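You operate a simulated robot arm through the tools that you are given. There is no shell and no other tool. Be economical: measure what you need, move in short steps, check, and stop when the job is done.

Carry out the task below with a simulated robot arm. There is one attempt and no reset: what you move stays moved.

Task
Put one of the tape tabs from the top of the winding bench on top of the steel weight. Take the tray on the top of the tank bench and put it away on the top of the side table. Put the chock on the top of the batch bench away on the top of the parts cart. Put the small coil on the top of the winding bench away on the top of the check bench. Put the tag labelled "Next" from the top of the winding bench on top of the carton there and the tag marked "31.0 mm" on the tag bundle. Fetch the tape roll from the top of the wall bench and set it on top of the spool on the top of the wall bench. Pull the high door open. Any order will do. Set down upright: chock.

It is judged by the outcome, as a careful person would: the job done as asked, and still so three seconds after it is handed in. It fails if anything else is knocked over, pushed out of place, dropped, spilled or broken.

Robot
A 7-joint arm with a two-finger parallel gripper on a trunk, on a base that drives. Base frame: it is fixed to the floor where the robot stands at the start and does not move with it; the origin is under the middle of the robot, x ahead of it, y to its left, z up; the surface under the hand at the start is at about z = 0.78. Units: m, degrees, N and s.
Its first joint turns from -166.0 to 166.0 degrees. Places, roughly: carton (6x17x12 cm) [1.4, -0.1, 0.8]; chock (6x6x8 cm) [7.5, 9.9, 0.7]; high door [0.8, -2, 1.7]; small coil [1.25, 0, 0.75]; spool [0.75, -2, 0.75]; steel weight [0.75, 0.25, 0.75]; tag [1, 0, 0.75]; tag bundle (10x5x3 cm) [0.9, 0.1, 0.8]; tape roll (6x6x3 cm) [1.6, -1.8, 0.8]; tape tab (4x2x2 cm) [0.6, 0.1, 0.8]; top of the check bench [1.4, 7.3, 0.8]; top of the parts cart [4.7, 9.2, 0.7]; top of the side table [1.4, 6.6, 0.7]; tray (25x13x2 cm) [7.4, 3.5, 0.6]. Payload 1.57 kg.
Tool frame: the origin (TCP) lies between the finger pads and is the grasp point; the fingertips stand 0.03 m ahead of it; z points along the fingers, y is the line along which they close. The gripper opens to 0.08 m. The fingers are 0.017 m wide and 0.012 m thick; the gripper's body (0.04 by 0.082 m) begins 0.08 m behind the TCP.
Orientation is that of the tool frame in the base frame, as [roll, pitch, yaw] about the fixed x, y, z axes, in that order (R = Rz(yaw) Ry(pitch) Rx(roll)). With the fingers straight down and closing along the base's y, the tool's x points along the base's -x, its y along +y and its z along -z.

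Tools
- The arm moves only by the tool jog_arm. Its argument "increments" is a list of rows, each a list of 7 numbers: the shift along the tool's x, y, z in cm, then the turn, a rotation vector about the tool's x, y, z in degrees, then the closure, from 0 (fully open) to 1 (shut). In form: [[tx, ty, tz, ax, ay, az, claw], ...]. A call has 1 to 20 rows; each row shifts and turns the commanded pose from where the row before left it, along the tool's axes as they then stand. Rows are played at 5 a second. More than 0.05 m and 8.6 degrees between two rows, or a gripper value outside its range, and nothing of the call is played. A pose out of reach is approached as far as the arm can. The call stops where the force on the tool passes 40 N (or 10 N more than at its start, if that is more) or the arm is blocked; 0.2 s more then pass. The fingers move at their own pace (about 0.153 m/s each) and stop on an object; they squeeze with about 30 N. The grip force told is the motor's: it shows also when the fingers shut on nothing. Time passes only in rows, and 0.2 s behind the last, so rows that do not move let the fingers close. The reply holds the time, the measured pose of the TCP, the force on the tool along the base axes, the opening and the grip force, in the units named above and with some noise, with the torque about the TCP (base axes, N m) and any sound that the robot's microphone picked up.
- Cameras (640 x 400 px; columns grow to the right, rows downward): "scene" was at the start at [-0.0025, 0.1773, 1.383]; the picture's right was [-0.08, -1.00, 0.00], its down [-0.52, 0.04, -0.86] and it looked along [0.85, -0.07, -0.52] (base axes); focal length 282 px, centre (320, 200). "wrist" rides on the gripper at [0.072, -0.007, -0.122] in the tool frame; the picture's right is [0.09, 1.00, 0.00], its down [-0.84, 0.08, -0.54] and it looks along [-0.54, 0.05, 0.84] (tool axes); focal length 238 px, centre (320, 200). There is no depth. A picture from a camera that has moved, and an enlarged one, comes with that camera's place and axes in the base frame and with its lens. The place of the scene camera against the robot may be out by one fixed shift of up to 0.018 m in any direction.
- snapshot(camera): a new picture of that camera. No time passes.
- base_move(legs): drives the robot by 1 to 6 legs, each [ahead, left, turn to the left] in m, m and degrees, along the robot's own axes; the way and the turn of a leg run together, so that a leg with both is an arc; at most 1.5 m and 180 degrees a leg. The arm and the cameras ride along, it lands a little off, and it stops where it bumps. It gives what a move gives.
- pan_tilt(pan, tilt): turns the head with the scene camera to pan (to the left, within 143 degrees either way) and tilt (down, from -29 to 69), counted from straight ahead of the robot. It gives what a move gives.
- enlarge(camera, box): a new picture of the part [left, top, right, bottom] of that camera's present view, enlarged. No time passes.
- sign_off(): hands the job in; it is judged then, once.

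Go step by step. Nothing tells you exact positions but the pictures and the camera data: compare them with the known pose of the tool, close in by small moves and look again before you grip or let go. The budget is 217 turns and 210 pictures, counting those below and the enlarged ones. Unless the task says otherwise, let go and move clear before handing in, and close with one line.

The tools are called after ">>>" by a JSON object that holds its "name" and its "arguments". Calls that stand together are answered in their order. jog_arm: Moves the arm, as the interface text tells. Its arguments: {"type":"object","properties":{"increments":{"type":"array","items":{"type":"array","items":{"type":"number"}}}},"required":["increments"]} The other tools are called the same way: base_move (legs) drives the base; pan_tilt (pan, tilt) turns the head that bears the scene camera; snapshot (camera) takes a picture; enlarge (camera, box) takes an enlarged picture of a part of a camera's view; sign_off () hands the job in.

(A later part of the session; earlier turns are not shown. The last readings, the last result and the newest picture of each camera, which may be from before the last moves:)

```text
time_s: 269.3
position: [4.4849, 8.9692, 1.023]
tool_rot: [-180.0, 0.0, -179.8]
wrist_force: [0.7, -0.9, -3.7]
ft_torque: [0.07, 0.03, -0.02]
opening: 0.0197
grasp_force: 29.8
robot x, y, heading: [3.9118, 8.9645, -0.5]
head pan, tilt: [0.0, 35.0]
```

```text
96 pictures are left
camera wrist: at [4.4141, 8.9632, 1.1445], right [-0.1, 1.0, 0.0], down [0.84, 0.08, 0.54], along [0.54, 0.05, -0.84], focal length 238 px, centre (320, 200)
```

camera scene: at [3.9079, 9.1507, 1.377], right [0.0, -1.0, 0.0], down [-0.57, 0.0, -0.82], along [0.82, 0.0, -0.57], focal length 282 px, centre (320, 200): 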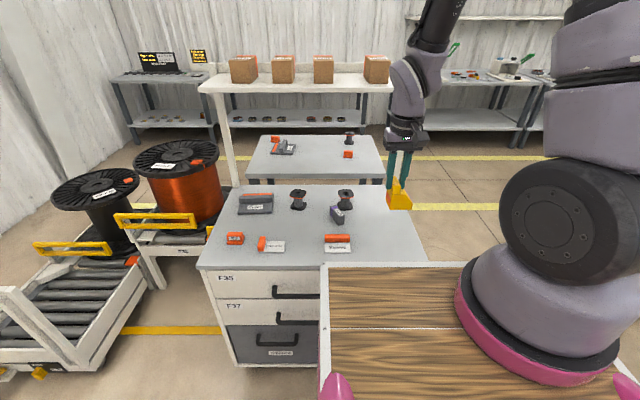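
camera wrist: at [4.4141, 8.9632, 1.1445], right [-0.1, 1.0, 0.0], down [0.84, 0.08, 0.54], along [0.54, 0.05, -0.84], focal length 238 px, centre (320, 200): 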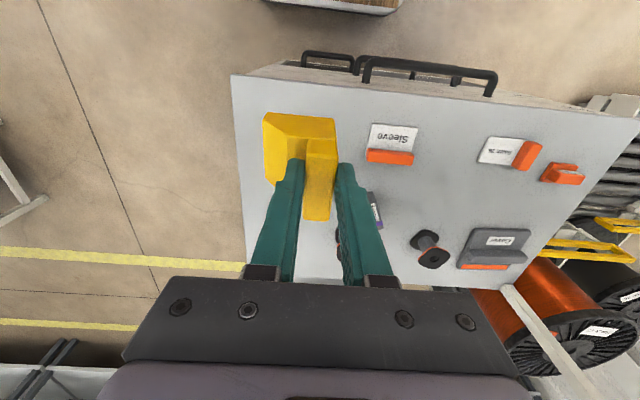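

>>> {"name": "jog_arm", "arguments": {"increments": [[-4.4, -0.5, 0, 0, 0, 0, 1], [-4.4, -0.5, 0, 0, 0, 0, 1], [-4.4, -0.5, 0, 0, 0, 0, 1], [-4.3, -0.4, 0, 0, 0, 0, 1], [0, 0, 4.5, 0, 0, 0, 1], [0, 0, 4.5, 0, 0, 0, 1], [0, 0, 4.5, 0, 0, 0, 1], [0, 0, 4.5, 0, 0, 0, 1], [0, 0, 0, 0, 0, 0, 1]]}}

>>> {"name": "snapshot", "arguments": {"camera": "wrist"}}

>>> {"name": "enlarge", "arguments": {"camera": "scene", "box": [320, 170, 440, 270]}}

```text
time_s: 271.3
position: [4.6593, 8.9508, 0.8445]
tool_rot: [-180.0, 0.0, -179.8]
wrist_force: [-0.3, 0.9, -3.4]
ft_torque: [0.02, 0.01, -0.01]
opening: 0.0201
grasp_force: 29.7
robot x, y, heading: [3.9105, 8.9652, -0.2]
head pan, tilt: [0.0, 35.0]
```

```text
95 pictures are left
camera wrist: at [4.5874, 8.9448, 0.9661], right [-0.1, 1.0, 0.0], down [0.84, 0.08, 0.54], along [0.54, 0.05, -0.84], focal length 238 px, centre (320, 200)
```

wrist: 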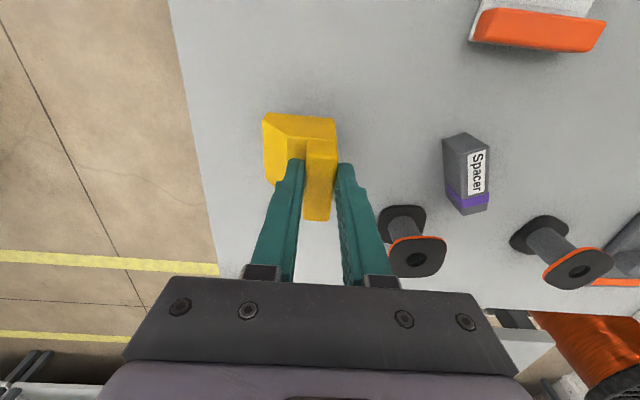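

```text
4.00 times, centred on (380, 220) of scene
camera zoom: at [3.9078, 9.1507, 1.377], right [0.0, -1.0, 0.0], down [-0.57, 0.0, -0.82], along [0.82, 0.0, -0.57], focal length 1126 px, centre (80, 120)
```

zoom: 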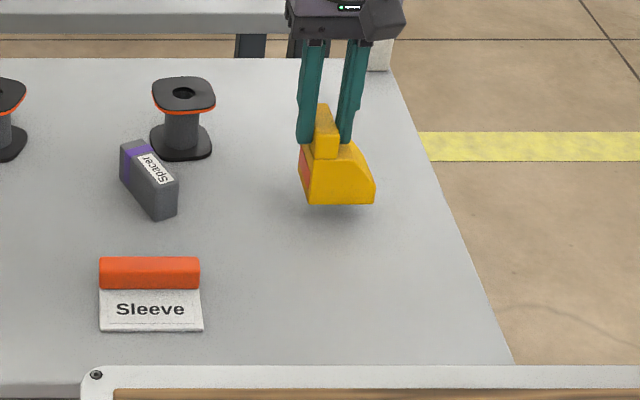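

>>> {"name": "jog_arm", "arguments": {"increments": [[0, 0, 2, 0, 0, 0, 1], [0, 0, 1, 0, 0, 0, 1], [0, 0, 1, 0, 0, 0, 1], [0, 0, 0, 0, 0, 0, 1]]}}

>>> {"name": "enlarge", "arguments": {"camera": "scene", "box": [360, 190, 440, 240]}}

```text
time_s: 272.0
position: [4.663, 8.9509, 0.8157]
tool_rot: [179.9, 0.4, -179.7]
wrist_force: [-8.2, 0.5, 14.6]
ft_torque: [-0.35, -0.01, -0.23]
opening: 0.0196
grasp_force: 29.9
robot x, y, heading: [3.9143, 8.9674, -0.3]
head pan, tilt: [0.0, 35.0]
stopped in row 3: the force on the tool passed its limit at 111 N (the readings are from after the stop); the commanded pose is now the measured one
```

```text
8.00 times, centred on (400, 215) of scene
camera zoom: at [3.9069, 9.1507, 1.377], right [0.0, -1.0, 0.0], down [-0.57, 0.0, -0.82], along [0.82, 0.0, -0.57], focal length 2252 px, centre (-320, 80)
```

zoom: 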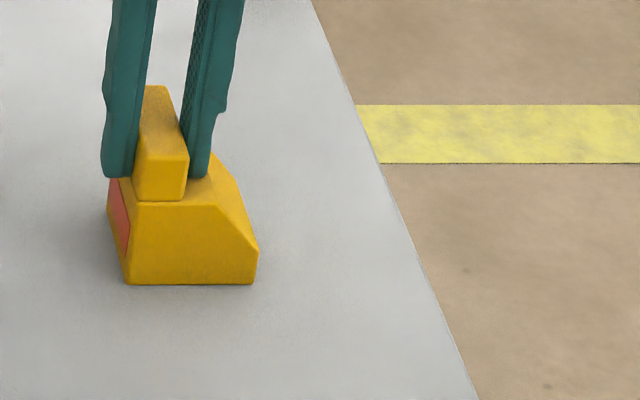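

>>> {"name": "jog_arm", "arguments": {"increments": [[0, 0, -0.1, 0, 0, 0, 1], [0, 0, 0, 0, 0, 0, 0.6], [0, 0, 0, 0, 0, 0, 0.5], [0, 0, -1, 0, 0, 0, 0.5], [0, 0, -4, 0, 0, 0, 0.5], [0, 0, -5, 0, 0, 0, 0.5], [0, 0, -5, 0, 0, 0, 0.5], [0, 0, -5, 0, 0, 0, 0.5], [4.5, 0, 0, 0, 0, 0, 0.5], [4.5, 0, 0, 0, 0, 0, 0], [4.5, 0, 0, 0, 0, 0, 0], [0, 0, 0, 0, 0, 0, 0]]}}

>>> {"name": "enlarge", "arguments": {"camera": "scene", "box": [320, 170, 440, 270]}}

```text
time_s: 274.6
position: [4.53, 8.951, 1.0138]
tool_rot: [180.0, 0.3, -179.7]
wrist_force: [0.9, 0.2, -0.5]
ft_torque: [0.01, 0.06, 0.01]
opening: 0.0799
grasp_force: 0.1
robot x, y, heading: [3.9133, 8.9645, -0.2]
head pan, tilt: [0.0, 35.0]
```

```text
4.00 times, centred on (380, 220) of scene
camera zoom: at [3.9078, 9.1507, 1.377], right [0.0, -1.0, 0.0], down [-0.57, 0.0, -0.82], along [0.82, 0.0, -0.57], focal length 1126 px, centre (80, 120)
```

zoom: 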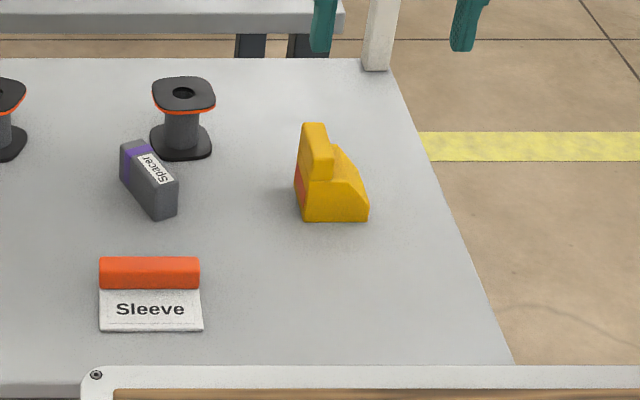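

>>> {"name": "base_move", "arguments": {"legs": [[-0.05, 0, 0], [0, 0, -90], [1.5, 0.05, 0], [1.5, 0.05, 0], [1.4, 0, 0]]}}

>>> {"name": "pan_tilt", "arguments": {"pan": 75, "tilt": 18}}

>>> {"name": "snapshot", "arguments": {"camera": "scene"}}

>>> {"name": "pan_tilt", "arguments": {"pan": 25, "tilt": 18}}

>>> {"name": "snapshot", "arguments": {"camera": "scene"}}

```text
refused: leg 3 is longer than a leg can be; nothing moved
```

```text
time_s: 276.0
position: [4.5306, 8.951, 1.0131]
tool_rot: [179.9, 0.4, -179.7]
wrist_force: [0.2, -0.8, 0.0]
ft_torque: [0.0, 0.02, 0.01]
opening: 0.08
grasp_force: 0.1
robot x, y, heading: [3.9062, 8.9663, -0.3]
head pan, tilt: [75.0, 18.0]
```

```text
91 pictures are left
camera scene: at [3.8441, 9.2411, 1.4041], right [0.96, -0.26, 0.0], down [-0.08, -0.3, -0.95], along [0.25, 0.92, -0.31], focal length 282 px, centre (320, 200)
```

scene: 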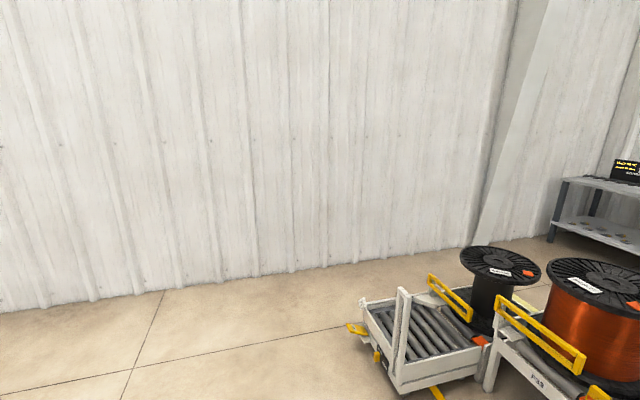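

```text
time_s: 277.2
position: [4.5308, 8.952, 1.0132]
tool_rot: [179.9, 0.3, -179.8]
wrist_force: [0.1, -0.4, 0.0]
ft_torque: [0.0, 0.01, 0.0]
opening: 0.0801
grasp_force: 0.2
robot x, y, heading: [3.9117, 8.9635, 0.1]
head pan, tilt: [25.0, 18.0]
```

```text
90 pictures are left
camera scene: at [3.9043, 9.1902, 1.4041], right [0.42, -0.91, 0.0], down [-0.28, -0.13, -0.95], along [0.86, 0.4, -0.31], focal length 282 px, centre (320, 200)
```

scene: 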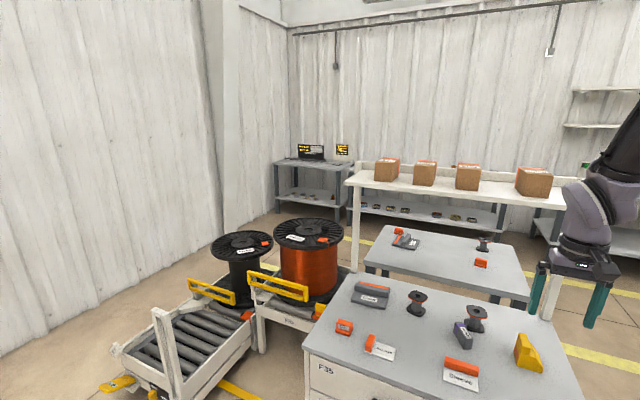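

>>> {"name": "base_move", "arguments": {"legs": [[-0.05, 0, 0], [0, 0, -90], [1.45, 0.05, 0], [1.45, 0.05, 0], [1.45, 0, 0]]}}

```text
time_s: 302.4
position: [4.075, 3.9917, 1.0138]
tool_rot: [179.9, 0.3, 91.5]
wrist_force: [0.4, -0.8, 0.4]
ft_torque: [0.05, 0.0, 0.0]
opening: 0.0802
grasp_force: 0.1
robot x, y, heading: [4.0763, 4.6138, -88.9]
head pan, tilt: [25.0, 18.0]
```

>>> {"name": "pan_tilt", "arguments": {"pan": 65, "tilt": 18}}

>>> {"name": "snapshot", "arguments": {"camera": "scene"}}

```text
time_s: 303.5
position: [4.0738, 3.991, 1.0118]
tool_rot: [179.9, 0.4, 91.4]
wrist_force: [0.1, -0.3, 0.4]
ft_torque: [-0.02, 0.0, 0.0]
opening: 0.0801
grasp_force: 0.1
robot x, y, heading: [4.0781, 4.6116, -89.2]
head pan, tilt: [65.0, 18.0]
```

```text
89 pictures are left
camera scene: at [4.3573, 4.6711, 1.4041], right [-0.41, -0.91, 0.0], down [-0.28, 0.13, -0.95], along [0.87, -0.39, -0.31], focal length 282 px, centre (320, 200)
```

scene: 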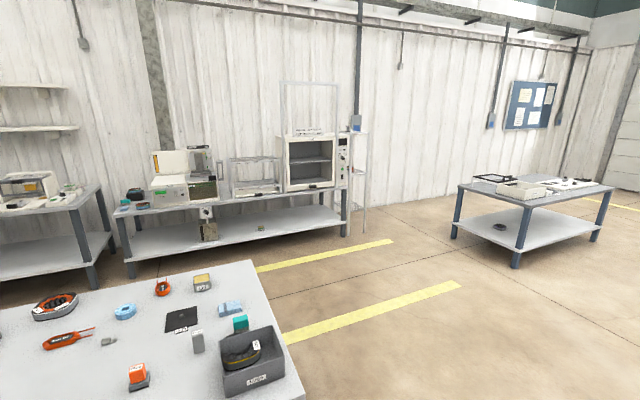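

>>> {"name": "enlarge", "arguments": {"camera": "scene", "box": [100, 120, 380, 280]}}

```text
2.29 times, centred on (240, 200) of scene
camera zoom: at [4.3573, 4.6711, 1.4041], right [-0.41, -0.91, 0.0], down [-0.28, 0.13, -0.95], along [0.87, -0.39, -0.31], focal length 644 px, centre (503, 200)
```

zoom: 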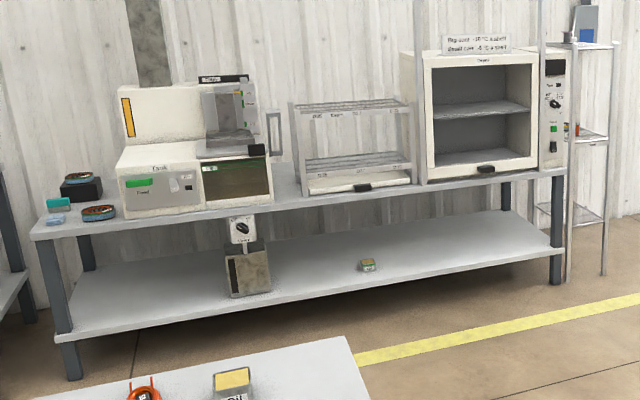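

>>> {"name": "base_move", "arguments": {"legs": [[0.95, 0, 0], [0, 0, 89], [1.3, 0, 0], [0.5, 0, 0]]}}

>>> {"name": "pan_tilt", "arguments": {"pan": 0, "tilt": 22}}

>>> {"name": "snapshot", "arguments": {"camera": "scene"}}

```text
time_s: 320.9
position: [6.5103, 3.6501, 1.013]
tool_rot: [179.9, 0.3, -179.3]
wrist_force: [-0.3, 0.2, -0.1]
ft_torque: [-0.03, -0.01, -0.01]
opening: 0.08
grasp_force: 0.0
robot x, y, heading: [5.8912, 3.6584, 0.4]
head pan, tilt: [65.0, 18.0]
```

```text
time_s: 322.2
position: [6.5112, 3.6497, 1.0127]
tool_rot: [180.0, 0.3, -179.4]
wrist_force: [0.2, 0.2, 0.5]
ft_torque: [0.02, 0.01, 0.0]
opening: 0.0798
grasp_force: 0.1
robot x, y, heading: [5.8888, 3.6616, 0.3]
head pan, tilt: [0.0, 22.0]
```

```text
87 pictures are left
camera scene: at [5.8908, 3.8452, 1.3976], right [0.0, -1.0, 0.0], down [-0.37, 0.0, -0.93], along [0.93, 0.0, -0.37], focal length 282 px, centre (320, 200)
```

scene: 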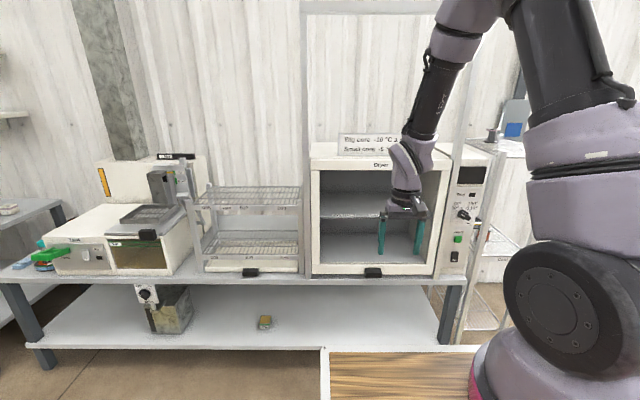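

>>> {"name": "enlarge", "arguments": {"camera": "scene", "box": [180, 120, 480, 300]}}

>>> {"name": "enlarge", "arguments": {"camera": "scene", "box": [30, 140, 310, 300]}}

```text
2.13 times, centred on (330, 210) of scene
camera zoom: at [5.8908, 3.8452, 1.3976], right [0.0, -1.0, 0.0], down [-0.37, 0.0, -0.93], along [0.93, 0.0, -0.37], focal length 601 px, centre (299, 179)
```

zoom: 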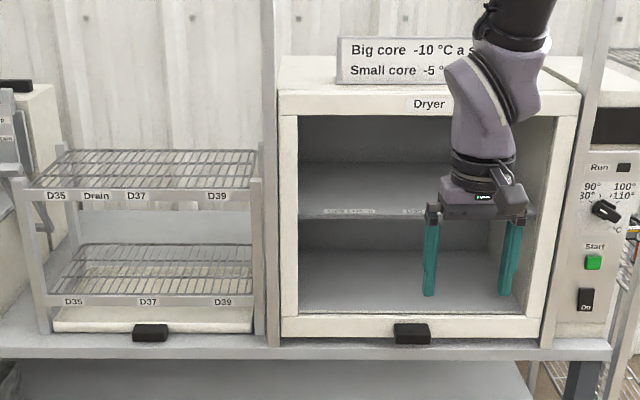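

```text
2.29 times, centred on (170, 220) of scene
camera zoom: at [5.8908, 3.8452, 1.3976], right [0.0, -1.0, 0.0], down [-0.37, 0.0, -0.93], along [0.93, 0.0, -0.37], focal length 644 px, centre (663, 154)
```

zoom: 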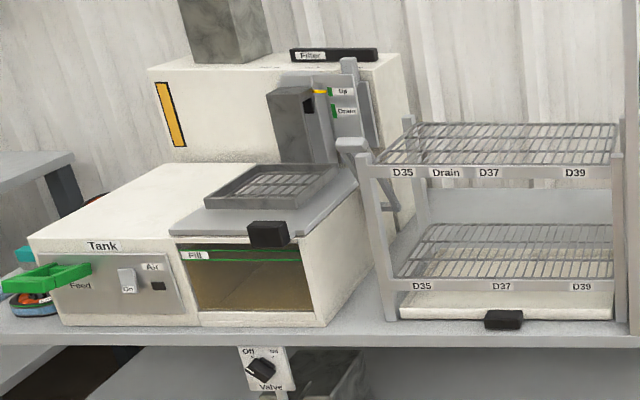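

>>> {"name": "pan_tilt", "arguments": {"pan": -45, "tilt": 25}}

>>> {"name": "snapshot", "arguments": {"camera": "scene"}}

>>> {"name": "snapshot", "arguments": {"camera": "wrist"}}

```text
time_s: 323.4
position: [6.5096, 3.6497, 1.0147]
tool_rot: [179.9, 0.2, -179.3]
wrist_force: [0.2, 0.0, 0.1]
ft_torque: [0.01, -0.04, -0.02]
opening: 0.0801
grasp_force: 0.1
robot x, y, heading: [5.8909, 3.6616, 0.2]
head pan, tilt: [-45.0, 25.0]
```

```text
84 pictures are left
camera scene: at [5.8634, 3.7799, 1.3928], right [-0.7, -0.71, 0.0], down [-0.3, 0.3, -0.91], along [0.64, -0.64, -0.42], focal length 282 px, centre (320, 200)
```

scene: 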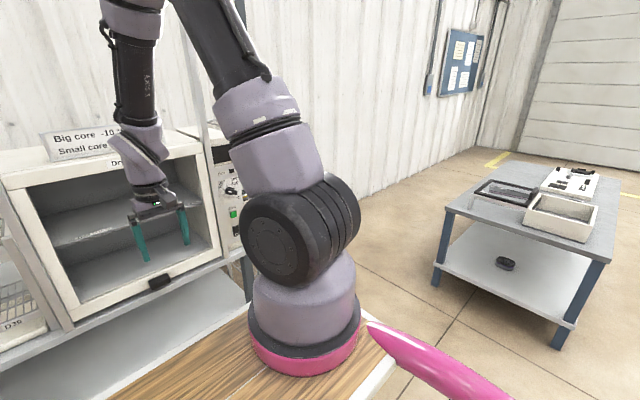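

```text
83 pictures are left
camera wrist: at [6.4378, 3.6427, 1.1343], right [-0.1, 0.99, 0.0], down [0.83, 0.09, 0.55], along [0.54, 0.06, -0.84], focal length 238 px, centre (320, 200)
```

wrist: 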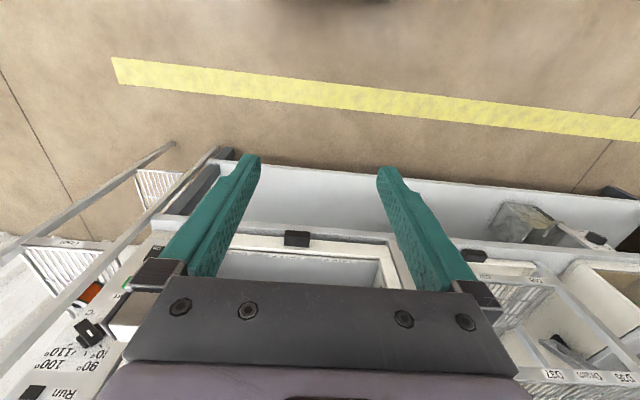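

>>> {"name": "base_move", "arguments": {"legs": [[0, -0.92, 0]]}}

>>> {"name": "pan_tilt", "arguments": {"pan": 32, "tilt": 18}}

>>> {"name": "snapshot", "arguments": {"camera": "scene"}}

```text
time_s: 328.1
position: [6.518, 2.7449, 1.0132]
tool_rot: [179.9, 0.2, -178.8]
wrist_force: [0.0, -0.8, 0.2]
ft_torque: [0.0, -0.02, -0.01]
opening: 0.0799
grasp_force: 0.0
robot x, y, heading: [5.8991, 2.7498, 0.8]
head pan, tilt: [-45.0, 25.0]
```

```text
time_s: 329.6
position: [6.5173, 2.7451, 1.0123]
tool_rot: [179.9, 0.3, -178.8]
wrist_force: [-0.1, -0.1, -0.9]
ft_torque: [0.01, 0.0, -0.02]
opening: 0.0801
grasp_force: 0.0
robot x, y, heading: [5.8949, 2.7468, 0.5]
head pan, tilt: [32.0, 18.0]
```

```text
82 pictures are left
camera scene: at [5.8822, 2.9826, 1.4041], right [0.54, -0.84, 0.0], down [-0.26, -0.17, -0.95], along [0.8, 0.51, -0.31], focal length 282 px, centre (320, 200)
```

scene: 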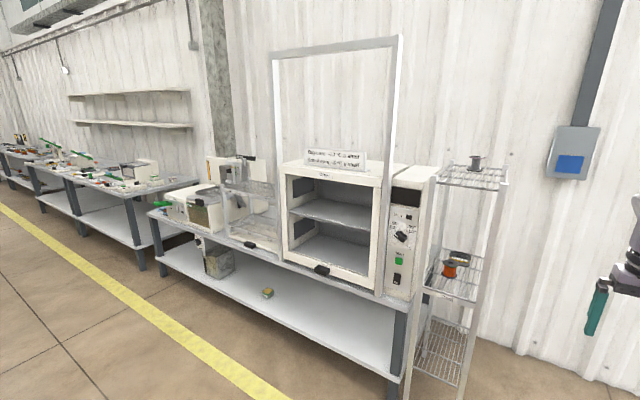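

>>> {"name": "jog_arm", "arguments": {"increments": [[0, 0, -5, 0, 0, 0, 0], [0, 0, -5, 0, 0, 0, 0], [0, 0, -5, 0, 0, 0, 0], [0, 0, -5, 0, 0, 0, 0], [0, 0, -5, 0, 0, 0, 0], [0, 0, -5, 0, 0, 0, 0], [0, 0, -5, 0, 0, 0, 0], [0, 0, -5, 0, 0, 0, 0], [0, 0, 0, 0, 0, -8.5, 0], [0, 0, 0, 0, 0, -8.5, 0], [0, 0, 0, 0, 0, -8.5, 0], [0, 0, 0, 0, 0, -8.5, 0], [0, 0, 0, 0, 0, -8.5, 0], [0, 0, 0, 0, 0, -8.5, 0], [0, 0, 0, 0, 0, 0, 0]]}}

>>> {"name": "base_move", "arguments": {"legs": [[0.42, 0.05, 0]]}}

>>> {"name": "snapshot", "arguments": {"camera": "wrist"}}

>>> {"name": "snapshot", "arguments": {"camera": "scene"}}

```text
time_s: 332.8
position: [6.5148, 2.744, 1.4131]
tool_rot: [-179.8, 0.4, -127.7]
wrist_force: [-0.5, -0.2, 0.6]
ft_torque: [-0.02, 0.0, -0.02]
opening: 0.08
grasp_force: 0.0
robot x, y, heading: [5.8945, 2.7467, 0.5]
head pan, tilt: [32.0, 18.0]
```

```text
time_s: 335.4
position: [6.931, 2.7949, 1.4136]
tool_rot: [-179.9, 0.2, -128.1]
wrist_force: [0.0, -0.1, 0.2]
ft_torque: [0.0, -0.02, 0.02]
opening: 0.0804
grasp_force: 0.1
robot x, y, heading: [6.3123, 2.8077, 0.4]
head pan, tilt: [32.0, 18.0]
```

```text
81 pictures are left
camera wrist: at [6.8914, 2.735, 1.5349], right [-0.84, 0.54, 0.0], down [0.45, 0.71, 0.55], along [0.3, 0.46, -0.84], focal length 238 px, centre (320, 200)
```

wrist: 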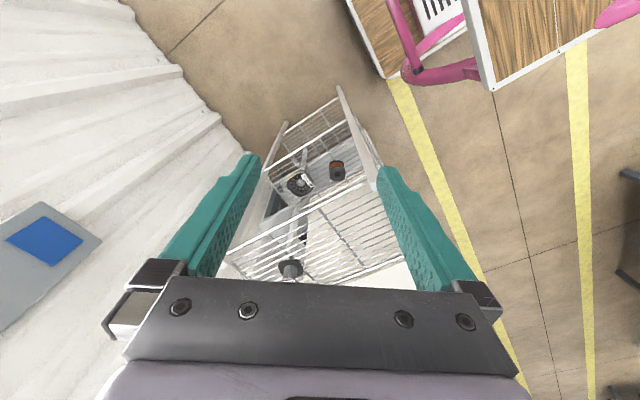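

```text
80 pictures are left
camera scene: at [6.2988, 3.0369, 1.4041], right [0.54, -0.84, 0.0], down [-0.26, -0.17, -0.95], along [0.8, 0.51, -0.31], focal length 282 px, centre (320, 200)
```

scene: 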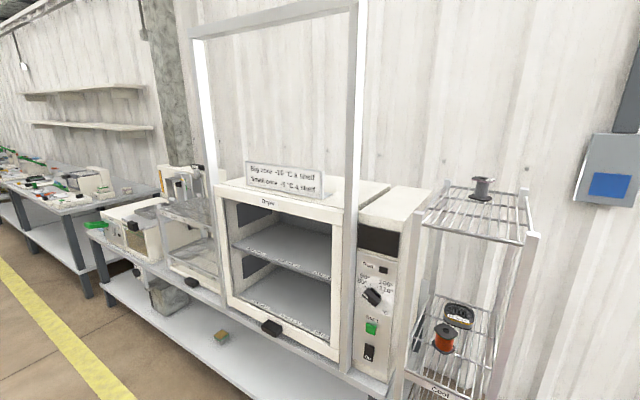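

>>> {"name": "jog_arm", "arguments": {"increments": [[0, 0, 0, 0, -8.5, 0, 0], [0, 0, 0, 0, -8.5, 0, 0], [0, 0, 0, 0, -8.5, 0, 0], [0, 0, 0, 0, -8.5, 0, 0], [0, 0, 0, 0, 0, 0, 0]]}}

>>> {"name": "snapshot", "arguments": {"camera": "wrist"}}

```text
time_s: 336.6
position: [6.9317, 2.7954, 1.4142]
tool_rot: [-179.7, 34.3, -127.8]
wrist_force: [0.0, 0.2, -0.2]
ft_torque: [-0.01, 0.0, -0.02]
opening: 0.08
grasp_force: 0.0
robot x, y, heading: [6.3123, 2.8042, 0.6]
head pan, tilt: [32.0, 18.0]
```

```text
79 pictures are left
camera wrist: at [6.8575, 2.6911, 1.4737], right [-0.83, 0.55, -0.06], down [0.17, 0.35, 0.92], along [0.53, 0.75, -0.39], focal length 238 px, centre (320, 200)
```

wrist: 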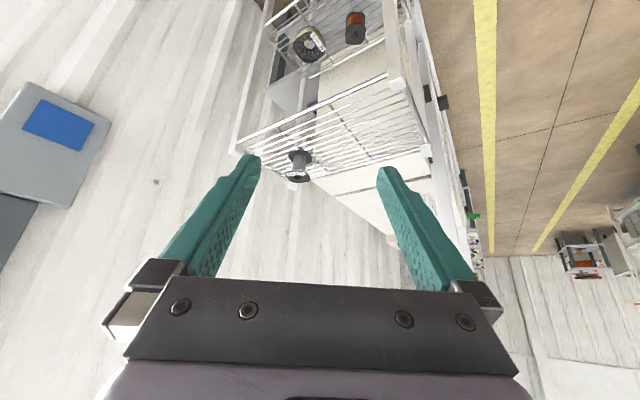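

>>> {"name": "enlarge", "arguments": {"camera": "wrist", "box": [230, 0, 450, 190]}}

>>> {"name": "enlarge", "arguments": {"camera": "scene", "box": [380, 180, 540, 400]}}

```text
2.11 times, centred on (340, 95) of wrist
camera zoom: at [6.8575, 2.6911, 1.4737], right [-0.83, 0.55, -0.06], down [0.17, 0.35, 0.92], along [0.53, 0.75, -0.39], focal length 502 px, centre (278, 421)
```

zoom: 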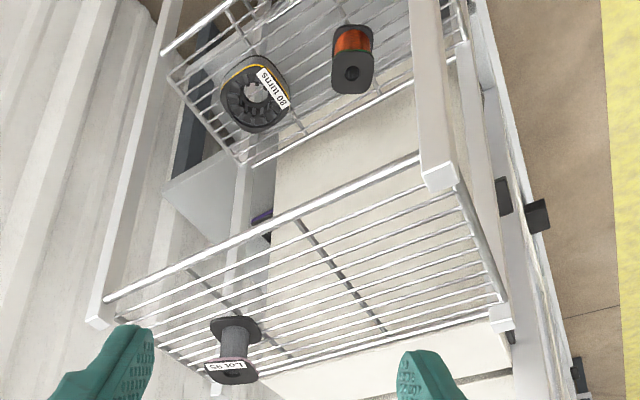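

```text
1.82 times, centred on (460, 290) of scene
camera zoom: at [6.2989, 3.0369, 1.4041], right [0.54, -0.84, 0.0], down [-0.26, -0.17, -0.95], along [0.8, 0.51, -0.31], focal length 512 px, centre (66, 36)
```

zoom: 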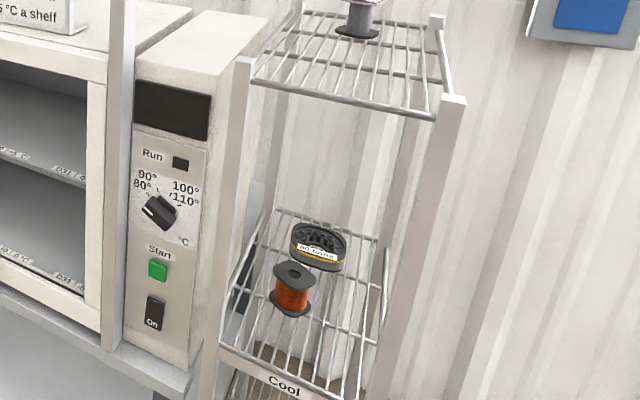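

>>> {"name": "base_move", "arguments": {"legs": [[0, -0.38, 0], [0, 0, 89.5], [0, -0.6, 0]]}}

>>> {"name": "pan_tilt", "arguments": {"pan": -40, "tilt": 40}}

>>> {"name": "snapshot", "arguments": {"camera": "scene"}}

>>> {"name": "snapshot", "arguments": {"camera": "wrist"}}

```text
time_s: 339.7
position: [6.9327, 2.4458, 1.4135]
tool_rot: [-179.6, 34.4, -125.1]
wrist_force: [-0.8, -0.4, 0.0]
ft_torque: [-0.02, -0.01, -0.03]
opening: 0.08
grasp_force: 0.0
robot x, y, heading: [6.318, 2.4217, 3.7]
head pan, tilt: [32.0, 18.0]
stopped in leg 2: the robot was blocked; the commanded pose is now the measured one
```

```text
time_s: 341.1
position: [6.9318, 2.446, 1.4128]
tool_rot: [-179.8, 34.2, -125.0]
wrist_force: [0.1, 0.0, -0.4]
ft_torque: [0.02, 0.03, 0.01]
opening: 0.0798
grasp_force: 0.1
robot x, y, heading: [6.3148, 2.4203, 3.5]
head pan, tilt: [-40.0, 40.0]
```

```text
76 pictures are left
camera scene: at [6.2804, 2.55, 1.3695], right [-0.6, -0.8, 0.0], down [-0.52, 0.38, -0.77], along [0.61, -0.46, -0.64], focal length 282 px, centre (320, 200)
```

scene: 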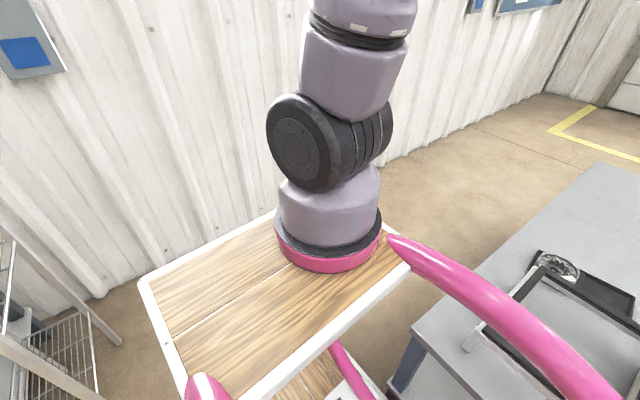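

```text
75 pictures are left
camera wrist: at [6.8639, 2.3371, 1.4737], right [-0.86, 0.51, -0.06], down [0.16, 0.36, 0.92], along [0.49, 0.78, -0.39], focal length 238 px, centre (320, 200)
```

wrist: 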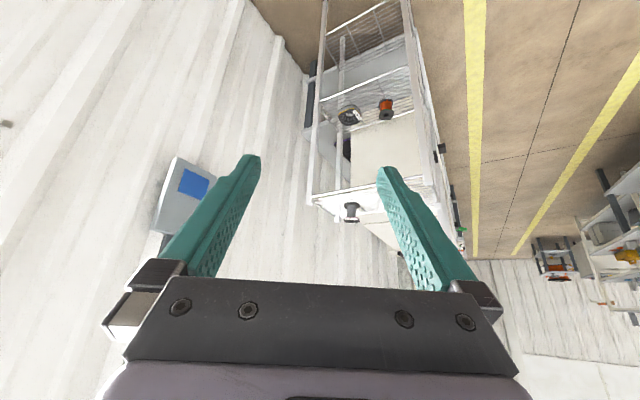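

>>> {"name": "jog_arm", "arguments": {"increments": [[0, 0, 0, 0, 8.5, 0, 0], [0, 0, 0, 0, 8.5, 0, 0], [0, 0, 0, 0, 8.5, 0, 0], [0, 0, 0, 0, 8.5, 0, 0], [-1.8, 4.5, 0, 0, 0, 0, 0], [-1.8, 4.5, 0, 0, 0, 0, 0], [-1.8, 4.5, 0, 0, 0, 0, 0], [-1.8, 4.5, 0, 0, 0, 0, 0], [-1.8, 4.5, 0, 0, 0, 0, 0], [-1.8, 4.5, 0, 0, 0, 0, 0], [-1.8, 4.5, 0, 0, 0, 0, 0], [-1.8, 4.5, 0, 0, 0, 0, 0], [-1.8, 4.5, 0, 0, 0, 0, 0], [-1.8, 4.5, 0, 0, 0, 0, 0], [-1.8, 4.5, 0, 0, 0, 0, 0], [-1.8, 4.5, 0, 0, 0, 0, 0], [-1.8, 4.5, 0, 0, 0, 0, 0], [0, 0, 0, 0, 0, 0, 0]]}}

>>> {"name": "base_move", "arguments": {"legs": [[0, 0, -3.5], [0.55, 0.06, 0]]}}

>>> {"name": "pan_tilt", "arguments": {"pan": 65, "tilt": 30}}

>>> {"name": "snapshot", "arguments": {"camera": "scene"}}

```text
time_s: 344.9
position: [6.587, 2.9707, 1.4131]
tool_rot: [-179.9, 0.2, -125.2]
wrist_force: [-0.1, 0.0, -0.3]
ft_torque: [-0.02, 0.01, 0.01]
opening: 0.0801
grasp_force: 0.1
robot x, y, heading: [6.3166, 2.4224, 3.1]
head pan, tilt: [-40.0, 40.0]
```

```text
time_s: 348.6
position: [7.1807, 3.0054, 1.4135]
tool_rot: [-179.8, 0.2, -129.3]
wrist_force: [0.3, 0.3, 0.1]
ft_torque: [-0.01, -0.02, 0.02]
opening: 0.08
grasp_force: 0.1
robot x, y, heading: [6.8713, 2.4777, -1.0]
head pan, tilt: [-40.0, 40.0]
```

```text
time_s: 350.4
position: [7.1809, 3.0049, 1.4138]
tool_rot: [-179.8, 0.1, -129.4]
wrist_force: [-0.2, -0.3, -1.2]
ft_torque: [0.0, 0.02, 0.0]
opening: 0.0799
grasp_force: 0.2
robot x, y, heading: [6.8655, 2.4789, -1.0]
head pan, tilt: [65.0, 30.0]
```

```text
74 pictures are left
camera scene: at [6.8191, 2.7466, 1.3848], right [0.9, -0.44, 0.0], down [-0.22, -0.45, -0.87], along [0.38, 0.78, -0.5], focal length 282 px, centre (320, 200)
```

scene: 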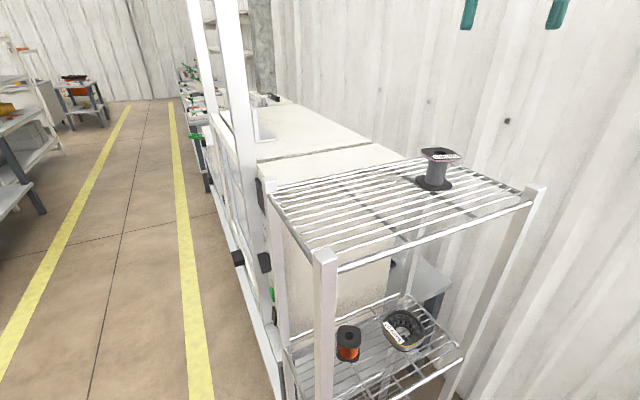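

>>> {"name": "base_move", "arguments": {"legs": [[0.27, 0, 1]]}}

>>> {"name": "jog_arm", "arguments": {"increments": [[0, 0, 0, 0, 0, -8.5, 0], [0, 0, 0, 0, 0, -8.5, 0], [0, 0, 0, 0, 0, -8.5, 0], [0, 0, 0, 0, 0, -8.5, 0], [0, 0, 0, 0, 0, -4.5, 0], [0, 0, 0, 0, 0, 0, 0]]}}

>>> {"name": "snapshot", "arguments": {"camera": "wrist"}}

```text
time_s: 352.3
position: [7.4432, 3.011, 1.414]
tool_rot: [-179.8, 0.3, -128.1]
wrist_force: [-0.3, 0.3, -0.7]
ft_torque: [-0.03, 0.03, 0.03]
opening: 0.0801
grasp_force: 0.2
robot x, y, heading: [7.1431, 2.4763, 0.3]
head pan, tilt: [65.0, 30.0]
```

```text
time_s: 353.7
position: [7.4441, 3.012, 1.4145]
tool_rot: [-179.7, 0.0, -89.5]
wrist_force: [0.0, 0.6, 0.3]
ft_torque: [0.03, 0.0, -0.04]
opening: 0.08
grasp_force: 0.1
robot x, y, heading: [7.142, 2.4783, 0.6]
head pan, tilt: [65.0, 30.0]
```

```text
73 pictures are left
camera wrist: at [7.4493, 2.9404, 1.5359], right [-0.99, -0.1, -0.01], down [-0.09, 0.84, 0.54], along [-0.05, 0.54, -0.84], focal length 238 px, centre (320, 200)
```

wrist: 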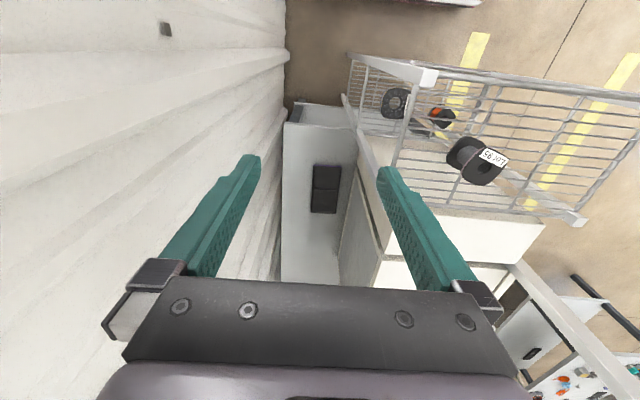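

>>> {"name": "enlarge", "arguments": {"camera": "wrist", "box": [260, 90, 420, 290]}}

```text
2.00 times, centred on (340, 190) of wrist
camera zoom: at [7.4493, 2.9404, 1.5359], right [-0.99, -0.1, -0.01], down [-0.09, 0.84, 0.54], along [-0.05, 0.54, -0.84], focal length 477 px, centre (280, 220)
```

zoom: 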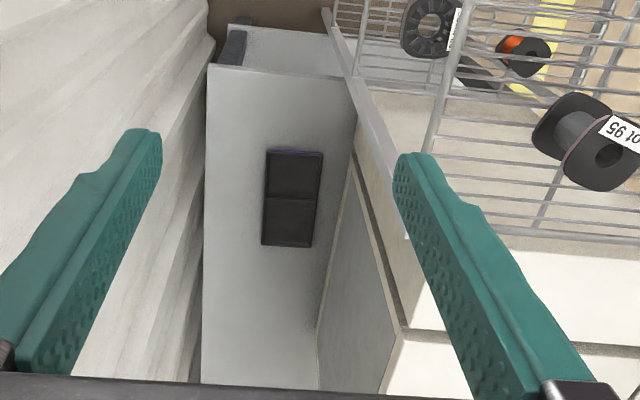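

>>> {"name": "base_move", "arguments": {"legs": [[0.03, 0.09, -0.5]]}}

>>> {"name": "jog_arm", "arguments": {"increments": [[0, 0, 0, 0, 0, -8.2, 0], [0, 0, 0, 0, 0, -8.2, 0], [0, 0, 0, 0, 0, -8.2, 0], [0, 0, 0, 0, 0, -8.2, 0], [0, 0, 0, 0, 0, -8.2, 0], [0, 0, 0, 0, 0, -8.2, 0], [0, 0, 0, 0, 0, -8.2, 0], [0, 0, 0, 0, 0, -8.2, 0], [0, 0, 0, 0, 0, -8.2, 0], [0, 0, 0, 0, 0, -8.2, 0], [0, 0, 0, 0, 0, -7.5, 0], [0, 0, 0, 0, 0, 0, 0]]}}

>>> {"name": "snapshot", "arguments": {"camera": "scene"}}

```text
time_s: 354.8
position: [7.4767, 3.0994, 1.4138]
tool_rot: [-179.7, 0.0, -90.0]
wrist_force: [0.1, 0.4, -0.1]
ft_torque: [0.01, 0.0, 0.0]
opening: 0.0799
grasp_force: 0.0
robot x, y, heading: [7.1709, 2.5687, -0.2]
head pan, tilt: [65.0, 30.0]
```

```text
time_s: 357.4
position: [7.4765, 3.0999, 1.4141]
tool_rot: [-179.9, -0.3, -0.5]
wrist_force: [-0.6, 0.4, 0.0]
ft_torque: [0.0, 0.0, -0.01]
opening: 0.08
grasp_force: 0.1
robot x, y, heading: [7.1736, 2.5668, 0.0]
head pan, tilt: [65.0, 30.0]
```

```text
71 pictures are left
camera scene: at [7.1196, 2.8351, 1.3848], right [0.91, -0.42, 0.0], down [-0.21, -0.45, -0.87], along [0.37, 0.78, -0.5], focal length 282 px, centre (320, 200)
```

scene: 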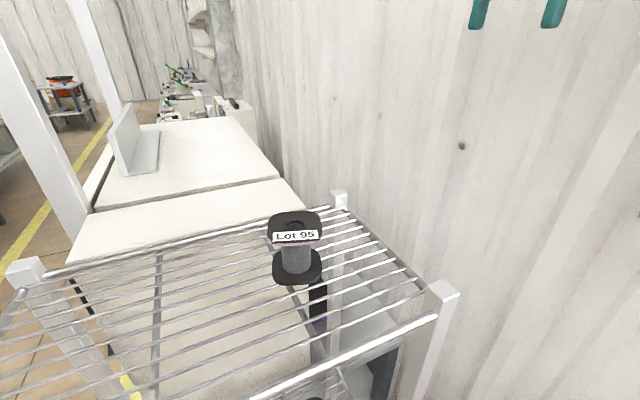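

>>> {"name": "jog_arm", "arguments": {"increments": [[-0.9, -4.3, 0, 0, 0, 0, 0], [-0.9, -4.3, 0, 0, 0, 0, 0], [-0.9, -4.3, 0, 0, 0, 0, 0], [-0.9, -4.3, 0, 0, 0, 0, 0], [-0.9, -4.3, 0, 0, 0, 0, 0], [-0.9, -4.3, 0, 0, 0, 0, 0], [-0.9, -4.3, 0, 0, 0, 0, 0], [-0.9, -4.3, 0, 0, 0, 0, 0], [-0.9, -4.3, 0, 0, 0, 0, 0], [0, 0, 0, 0, -5, 0, 0], [0, 0, 0, 0, -5, 0, 0], [0, 0, 0, 0, 0, 0, 0]]}}

>>> {"name": "snapshot", "arguments": {"camera": "wrist"}}

>>> {"name": "pan_tilt", "arguments": {"pan": 65, "tilt": 8}}

>>> {"name": "snapshot", "arguments": {"camera": "scene"}}

```text
time_s: 360.0
position: [7.4681, 3.1533, 1.4124]
tool_rot: [179.9, 9.7, -0.4]
wrist_force: [-0.3, 0.3, -0.8]
ft_torque: [-0.06, -0.05, 0.03]
opening: 0.0802
grasp_force: 0.2
out of reach, approached as far as the arm can: row 2, 3, 4, 5, 6, 7, 8, 9
robot x, y, heading: [7.1748, 2.5694, -0.2]
head pan, tilt: [65.0, 30.0]
```

```text
70 pictures are left
camera wrist: at [7.5584, 3.1593, 1.521], right [0.08, -1.0, -0.02], down [-0.73, -0.07, 0.68], along [-0.67, -0.04, -0.74], focal length 238 px, centre (320, 200)
```

wrist: 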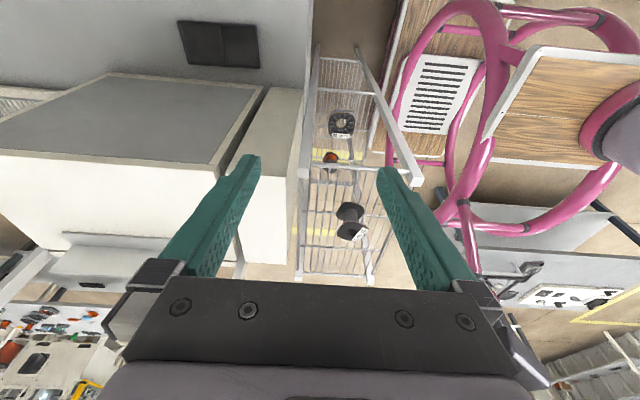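

```text
time_s: 360.9
position: [7.4662, 3.1528, 1.4139]
tool_rot: [-179.9, 9.7, -0.6]
wrist_force: [0.9, -0.1, 0.0]
ft_torque: [-0.03, -0.04, -0.02]
opening: 0.0803
grasp_force: 0.0
robot x, y, heading: [7.1731, 2.5661, -0.0]
head pan, tilt: [65.0, 8.0]
```

```text
69 pictures are left
camera scene: at [7.1206, 2.8371, 1.4203], right [0.91, -0.42, 0.0], down [-0.06, -0.13, -0.99], along [0.42, 0.9, -0.14], focal length 282 px, centre (320, 200)
```

scene: 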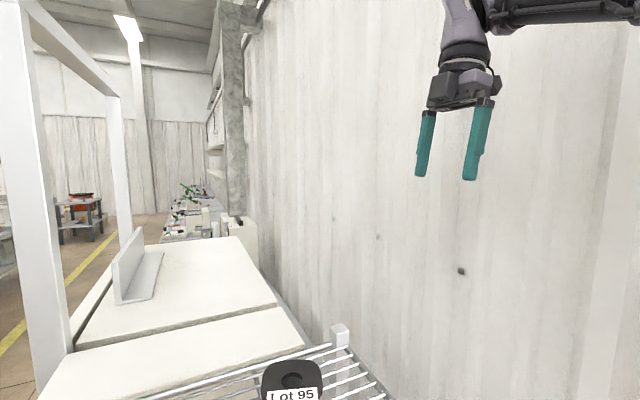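

>>> {"name": "jog_arm", "arguments": {"increments": [[0, 0, 0, 0, 5, 0, 0], [0, 0, 0, 0, 5, 0, 0], [-2, 0, 4, 0, 0, 0, 0], [-2, 0, 4, 0, 0, 0, 0], [0, 0, 5, 0, 0, 0, 0], [0, 0, 5, 0, 0, 0, 0], [0, 0, 5, 0, 0, 0, 0], [0, 0, 5, 0, 0, 0, 0], [0, 0, 5, 0, 0, 0, 0], [0, -3, 4, 0, 0, 0, 0], [0, -3, 3, 0, 0, 0, 0], [0, 0, 0, 0, 0, 0, 0]]}}

>>> {"name": "snapshot", "arguments": {"camera": "wrist"}}

>>> {"name": "snapshot", "arguments": {"camera": "scene"}}

```text
time_s: 363.5
position: [7.4294, 3.213, 1.0108]
tool_rot: [-179.9, -0.3, -0.6]
wrist_force: [-0.2, 0.3, -0.3]
ft_torque: [0.03, -0.01, 0.0]
opening: 0.0803
grasp_force: 0.0
robot x, y, heading: [7.1732, 2.5686, -0.0]
head pan, tilt: [65.0, 8.0]
```

```text
68 pictures are left
camera wrist: at [7.5013, 3.2188, 1.1327], right [0.08, -1.0, 0.0], down [-0.84, -0.07, 0.54], along [-0.54, -0.04, -0.84], focal length 238 px, centre (320, 200)
```

wrist: 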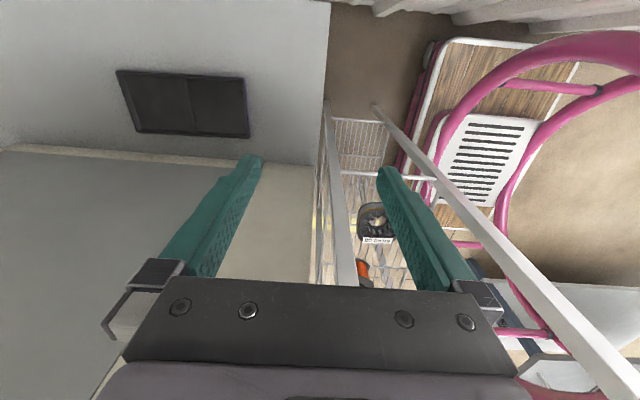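

```text
67 pictures are left
camera scene: at [7.1205, 2.837, 1.4204], right [0.91, -0.42, 0.0], down [-0.06, -0.13, -0.99], along [0.42, 0.9, -0.14], focal length 282 px, centre (320, 200)
```

scene: 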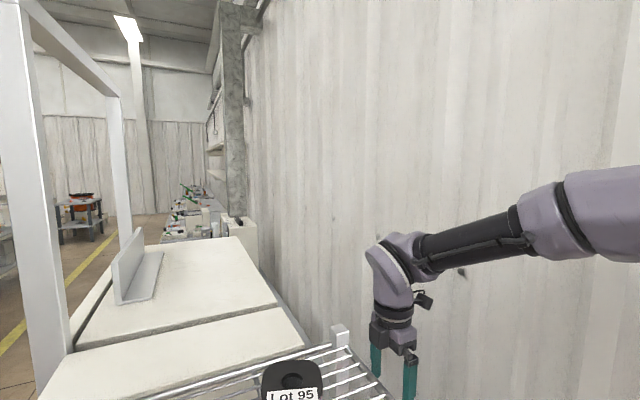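

>>> {"name": "jog_arm", "arguments": {"increments": [[-0.4, -3.9, 2, 0, 0, 0, 0.4], [-0.4, -3.9, 2, 0, 0, 0, 0.4], [-0.4, -3.9, 2, 0, 0, 0, 0.4], [-0.4, -3.9, 2, 0, 0, 0, 0.4], [-0.4, -3.9, 2, 0, 0, 0, 0.4], [-0.4, -3.9, 2, 0, 0, 0, 0.4], [-0.4, -3.9, 2, 0, 0, 0, 0.4], [0, 0, 4, 0, 0, 0, 0.4], [0, 0, 0, 0, 0, 0, 0.4]]}}

>>> {"name": "snapshot", "arguments": {"camera": "wrist"}}

>>> {"name": "snapshot", "arguments": {"camera": "scene"}}

```text
time_s: 365.5
position: [7.3763, 3.2946, 0.8921]
tool_rot: [-179.9, -0.3, -0.6]
wrist_force: [0.0, -0.2, 0.1]
ft_torque: [-0.03, -0.02, 0.01]
opening: 0.0478
grasp_force: 0.1
out of reach, approached as far as the arm can: row 3, 4, 5, 6, 7
robot x, y, heading: [7.1756, 2.5706, -0.4]
head pan, tilt: [65.0, 8.0]
```

```text
66 pictures are left
camera wrist: at [7.447, 3.3008, 1.0148], right [0.08, -1.0, 0.0], down [-0.84, -0.07, 0.54], along [-0.54, -0.04, -0.84], focal length 238 px, centre (320, 200)
```

wrist: 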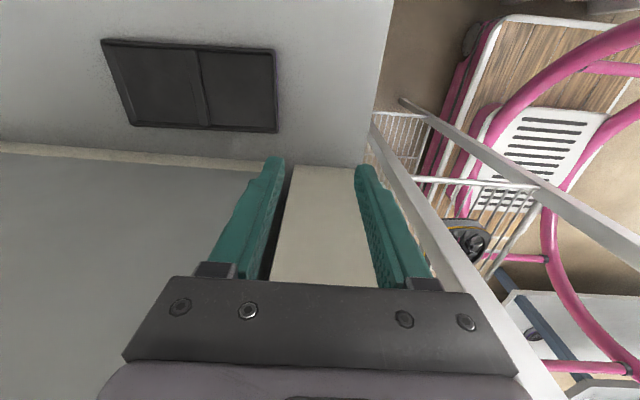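

```text
65 pictures are left
camera scene: at [7.1205, 2.8371, 1.4203], right [0.91, -0.42, 0.0], down [-0.06, -0.13, -0.99], along [0.42, 0.9, -0.14], focal length 282 px, centre (320, 200)
```

scene: 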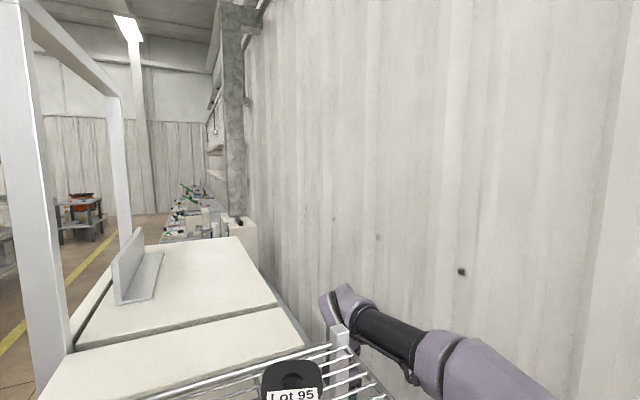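

>>> {"name": "jog_arm", "arguments": {"increments": [[1.2, 2.2, -4, 0, 0, 0, 0], [1.2, 2.2, -4, 0, 0, 0, 0], [1.2, 2.2, -4, 0, 0, 0, 0], [1.2, 2.2, -4, 0, 0, 0, 0], [0, 1, -4.8, 0, 0, 0, 0], [0, 1, -4.8, 0, 0, 0, 0], [0, 1, -4.8, 0, 0, 0, 0], [0, 1, -4.8, 0, 0, 0, 0], [0, 1, -4.8, 0, 0, 0, 0], [0, 1, -4.8, 0, 0, 0, 0], [0, 1, -4.8, 0, 0, 0, 0], [0, 4, 0, 0, 0, 0, 0], [0, 0, 0, 0, 0, 0, 0]]}}

>>> {"name": "pan_tilt", "arguments": {"pan": -140, "tilt": 45}}

>>> {"name": "snapshot", "arguments": {"camera": "scene"}}

>>> {"name": "pan_tilt", "arguments": {"pan": -90, "tilt": 20}}

>>> {"name": "snapshot", "arguments": {"camera": "scene"}}

```text
time_s: 368.3
position: [7.42, 3.1005, 1.3933]
tool_rot: [-179.9, -0.3, -0.6]
wrist_force: [0.1, -0.9, -0.2]
ft_torque: [-0.04, -0.01, 0.02]
opening: 0.0801
grasp_force: 0.1
robot x, y, heading: [7.1739, 2.5684, 0.1]
head pan, tilt: [65.0, 8.0]
```

```text
time_s: 371.3
position: [7.4217, 3.1012, 1.392]
tool_rot: [-179.9, -0.3, -0.7]
wrist_force: [-0.7, 0.3, 0.1]
ft_torque: [0.02, -0.02, -0.01]
opening: 0.0799
grasp_force: 0.1
robot x, y, heading: [7.1715, 2.5697, -0.0]
head pan, tilt: [-140.0, 45.0]
```

```text
64 pictures are left
camera scene: at [7.0191, 2.7009, 1.3622], right [-0.64, 0.77, 0.0], down [0.54, 0.45, -0.71], along [-0.54, -0.45, -0.71], focal length 282 px, centre (320, 200)
```

scene: 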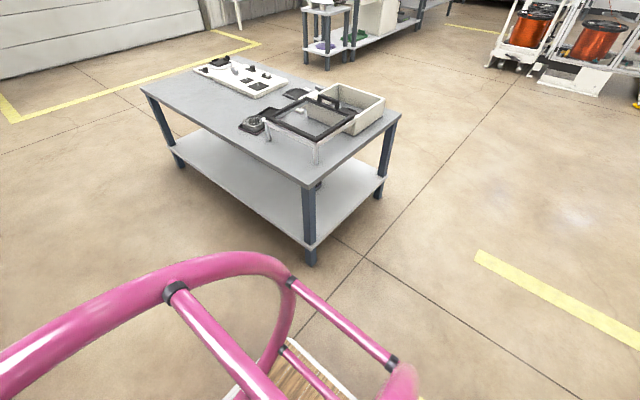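

```text
time_s: 372.5
position: [7.4222, 3.1002, 1.3922]
tool_rot: [-179.9, -0.3, -0.6]
wrist_force: [-0.5, -0.3, -0.6]
ft_torque: [-0.02, -0.02, 0.01]
opening: 0.0802
grasp_force: 0.0
robot x, y, heading: [7.1719, 2.5676, 0.1]
head pan, tilt: [-90.0, 20.0]
```

```text
63 pictures are left
camera scene: at [7.0813, 2.66, 1.4008], right [-1.0, 0.0, 0.0], down [0.0, 0.34, -0.94], along [0.0, -0.94, -0.34], focal length 282 px, centre (320, 200)
```

scene: 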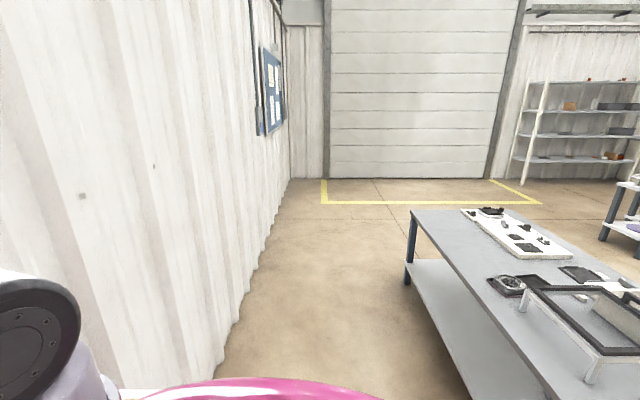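

>>> {"name": "base_move", "arguments": {"legs": [[-0.05, -0.2, 0], [0, 0, 90], [0.1, 0, 0]]}}

>>> {"name": "pan_tilt", "arguments": {"pan": -5, "tilt": 35}}

>>> {"name": "snapshot", "arguments": {"camera": "scene"}}

```text
time_s: 378.7
position: [6.593, 2.7158, 1.3934]
tool_rot: [-179.9, -0.2, 89.3]
wrist_force: [-0.6, 0.3, -0.7]
ft_torque: [-0.01, -0.01, -0.02]
opening: 0.0799
grasp_force: 0.1
robot x, y, heading: [7.122, 2.4668, 90.0]
head pan, tilt: [-90.0, 20.0]
```

```text
time_s: 380.3
position: [6.5922, 2.7161, 1.3922]
tool_rot: [-179.9, -0.3, 89.3]
wrist_force: [-0.8, -0.2, 0.8]
ft_torque: [0.03, 0.0, -0.02]
opening: 0.08
grasp_force: 0.0
robot x, y, heading: [7.1252, 2.4683, 90.0]
head pan, tilt: [-5.0, 35.0]
```

```text
62 pictures are left
camera scene: at [6.9488, 2.4508, 1.377], right [1.0, -0.09, 0.0], down [-0.05, -0.57, -0.82], along [0.07, 0.82, -0.57], focal length 282 px, centre (320, 200)
```

scene: 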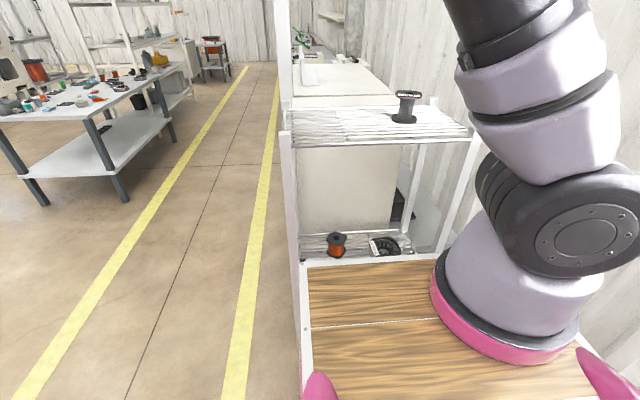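

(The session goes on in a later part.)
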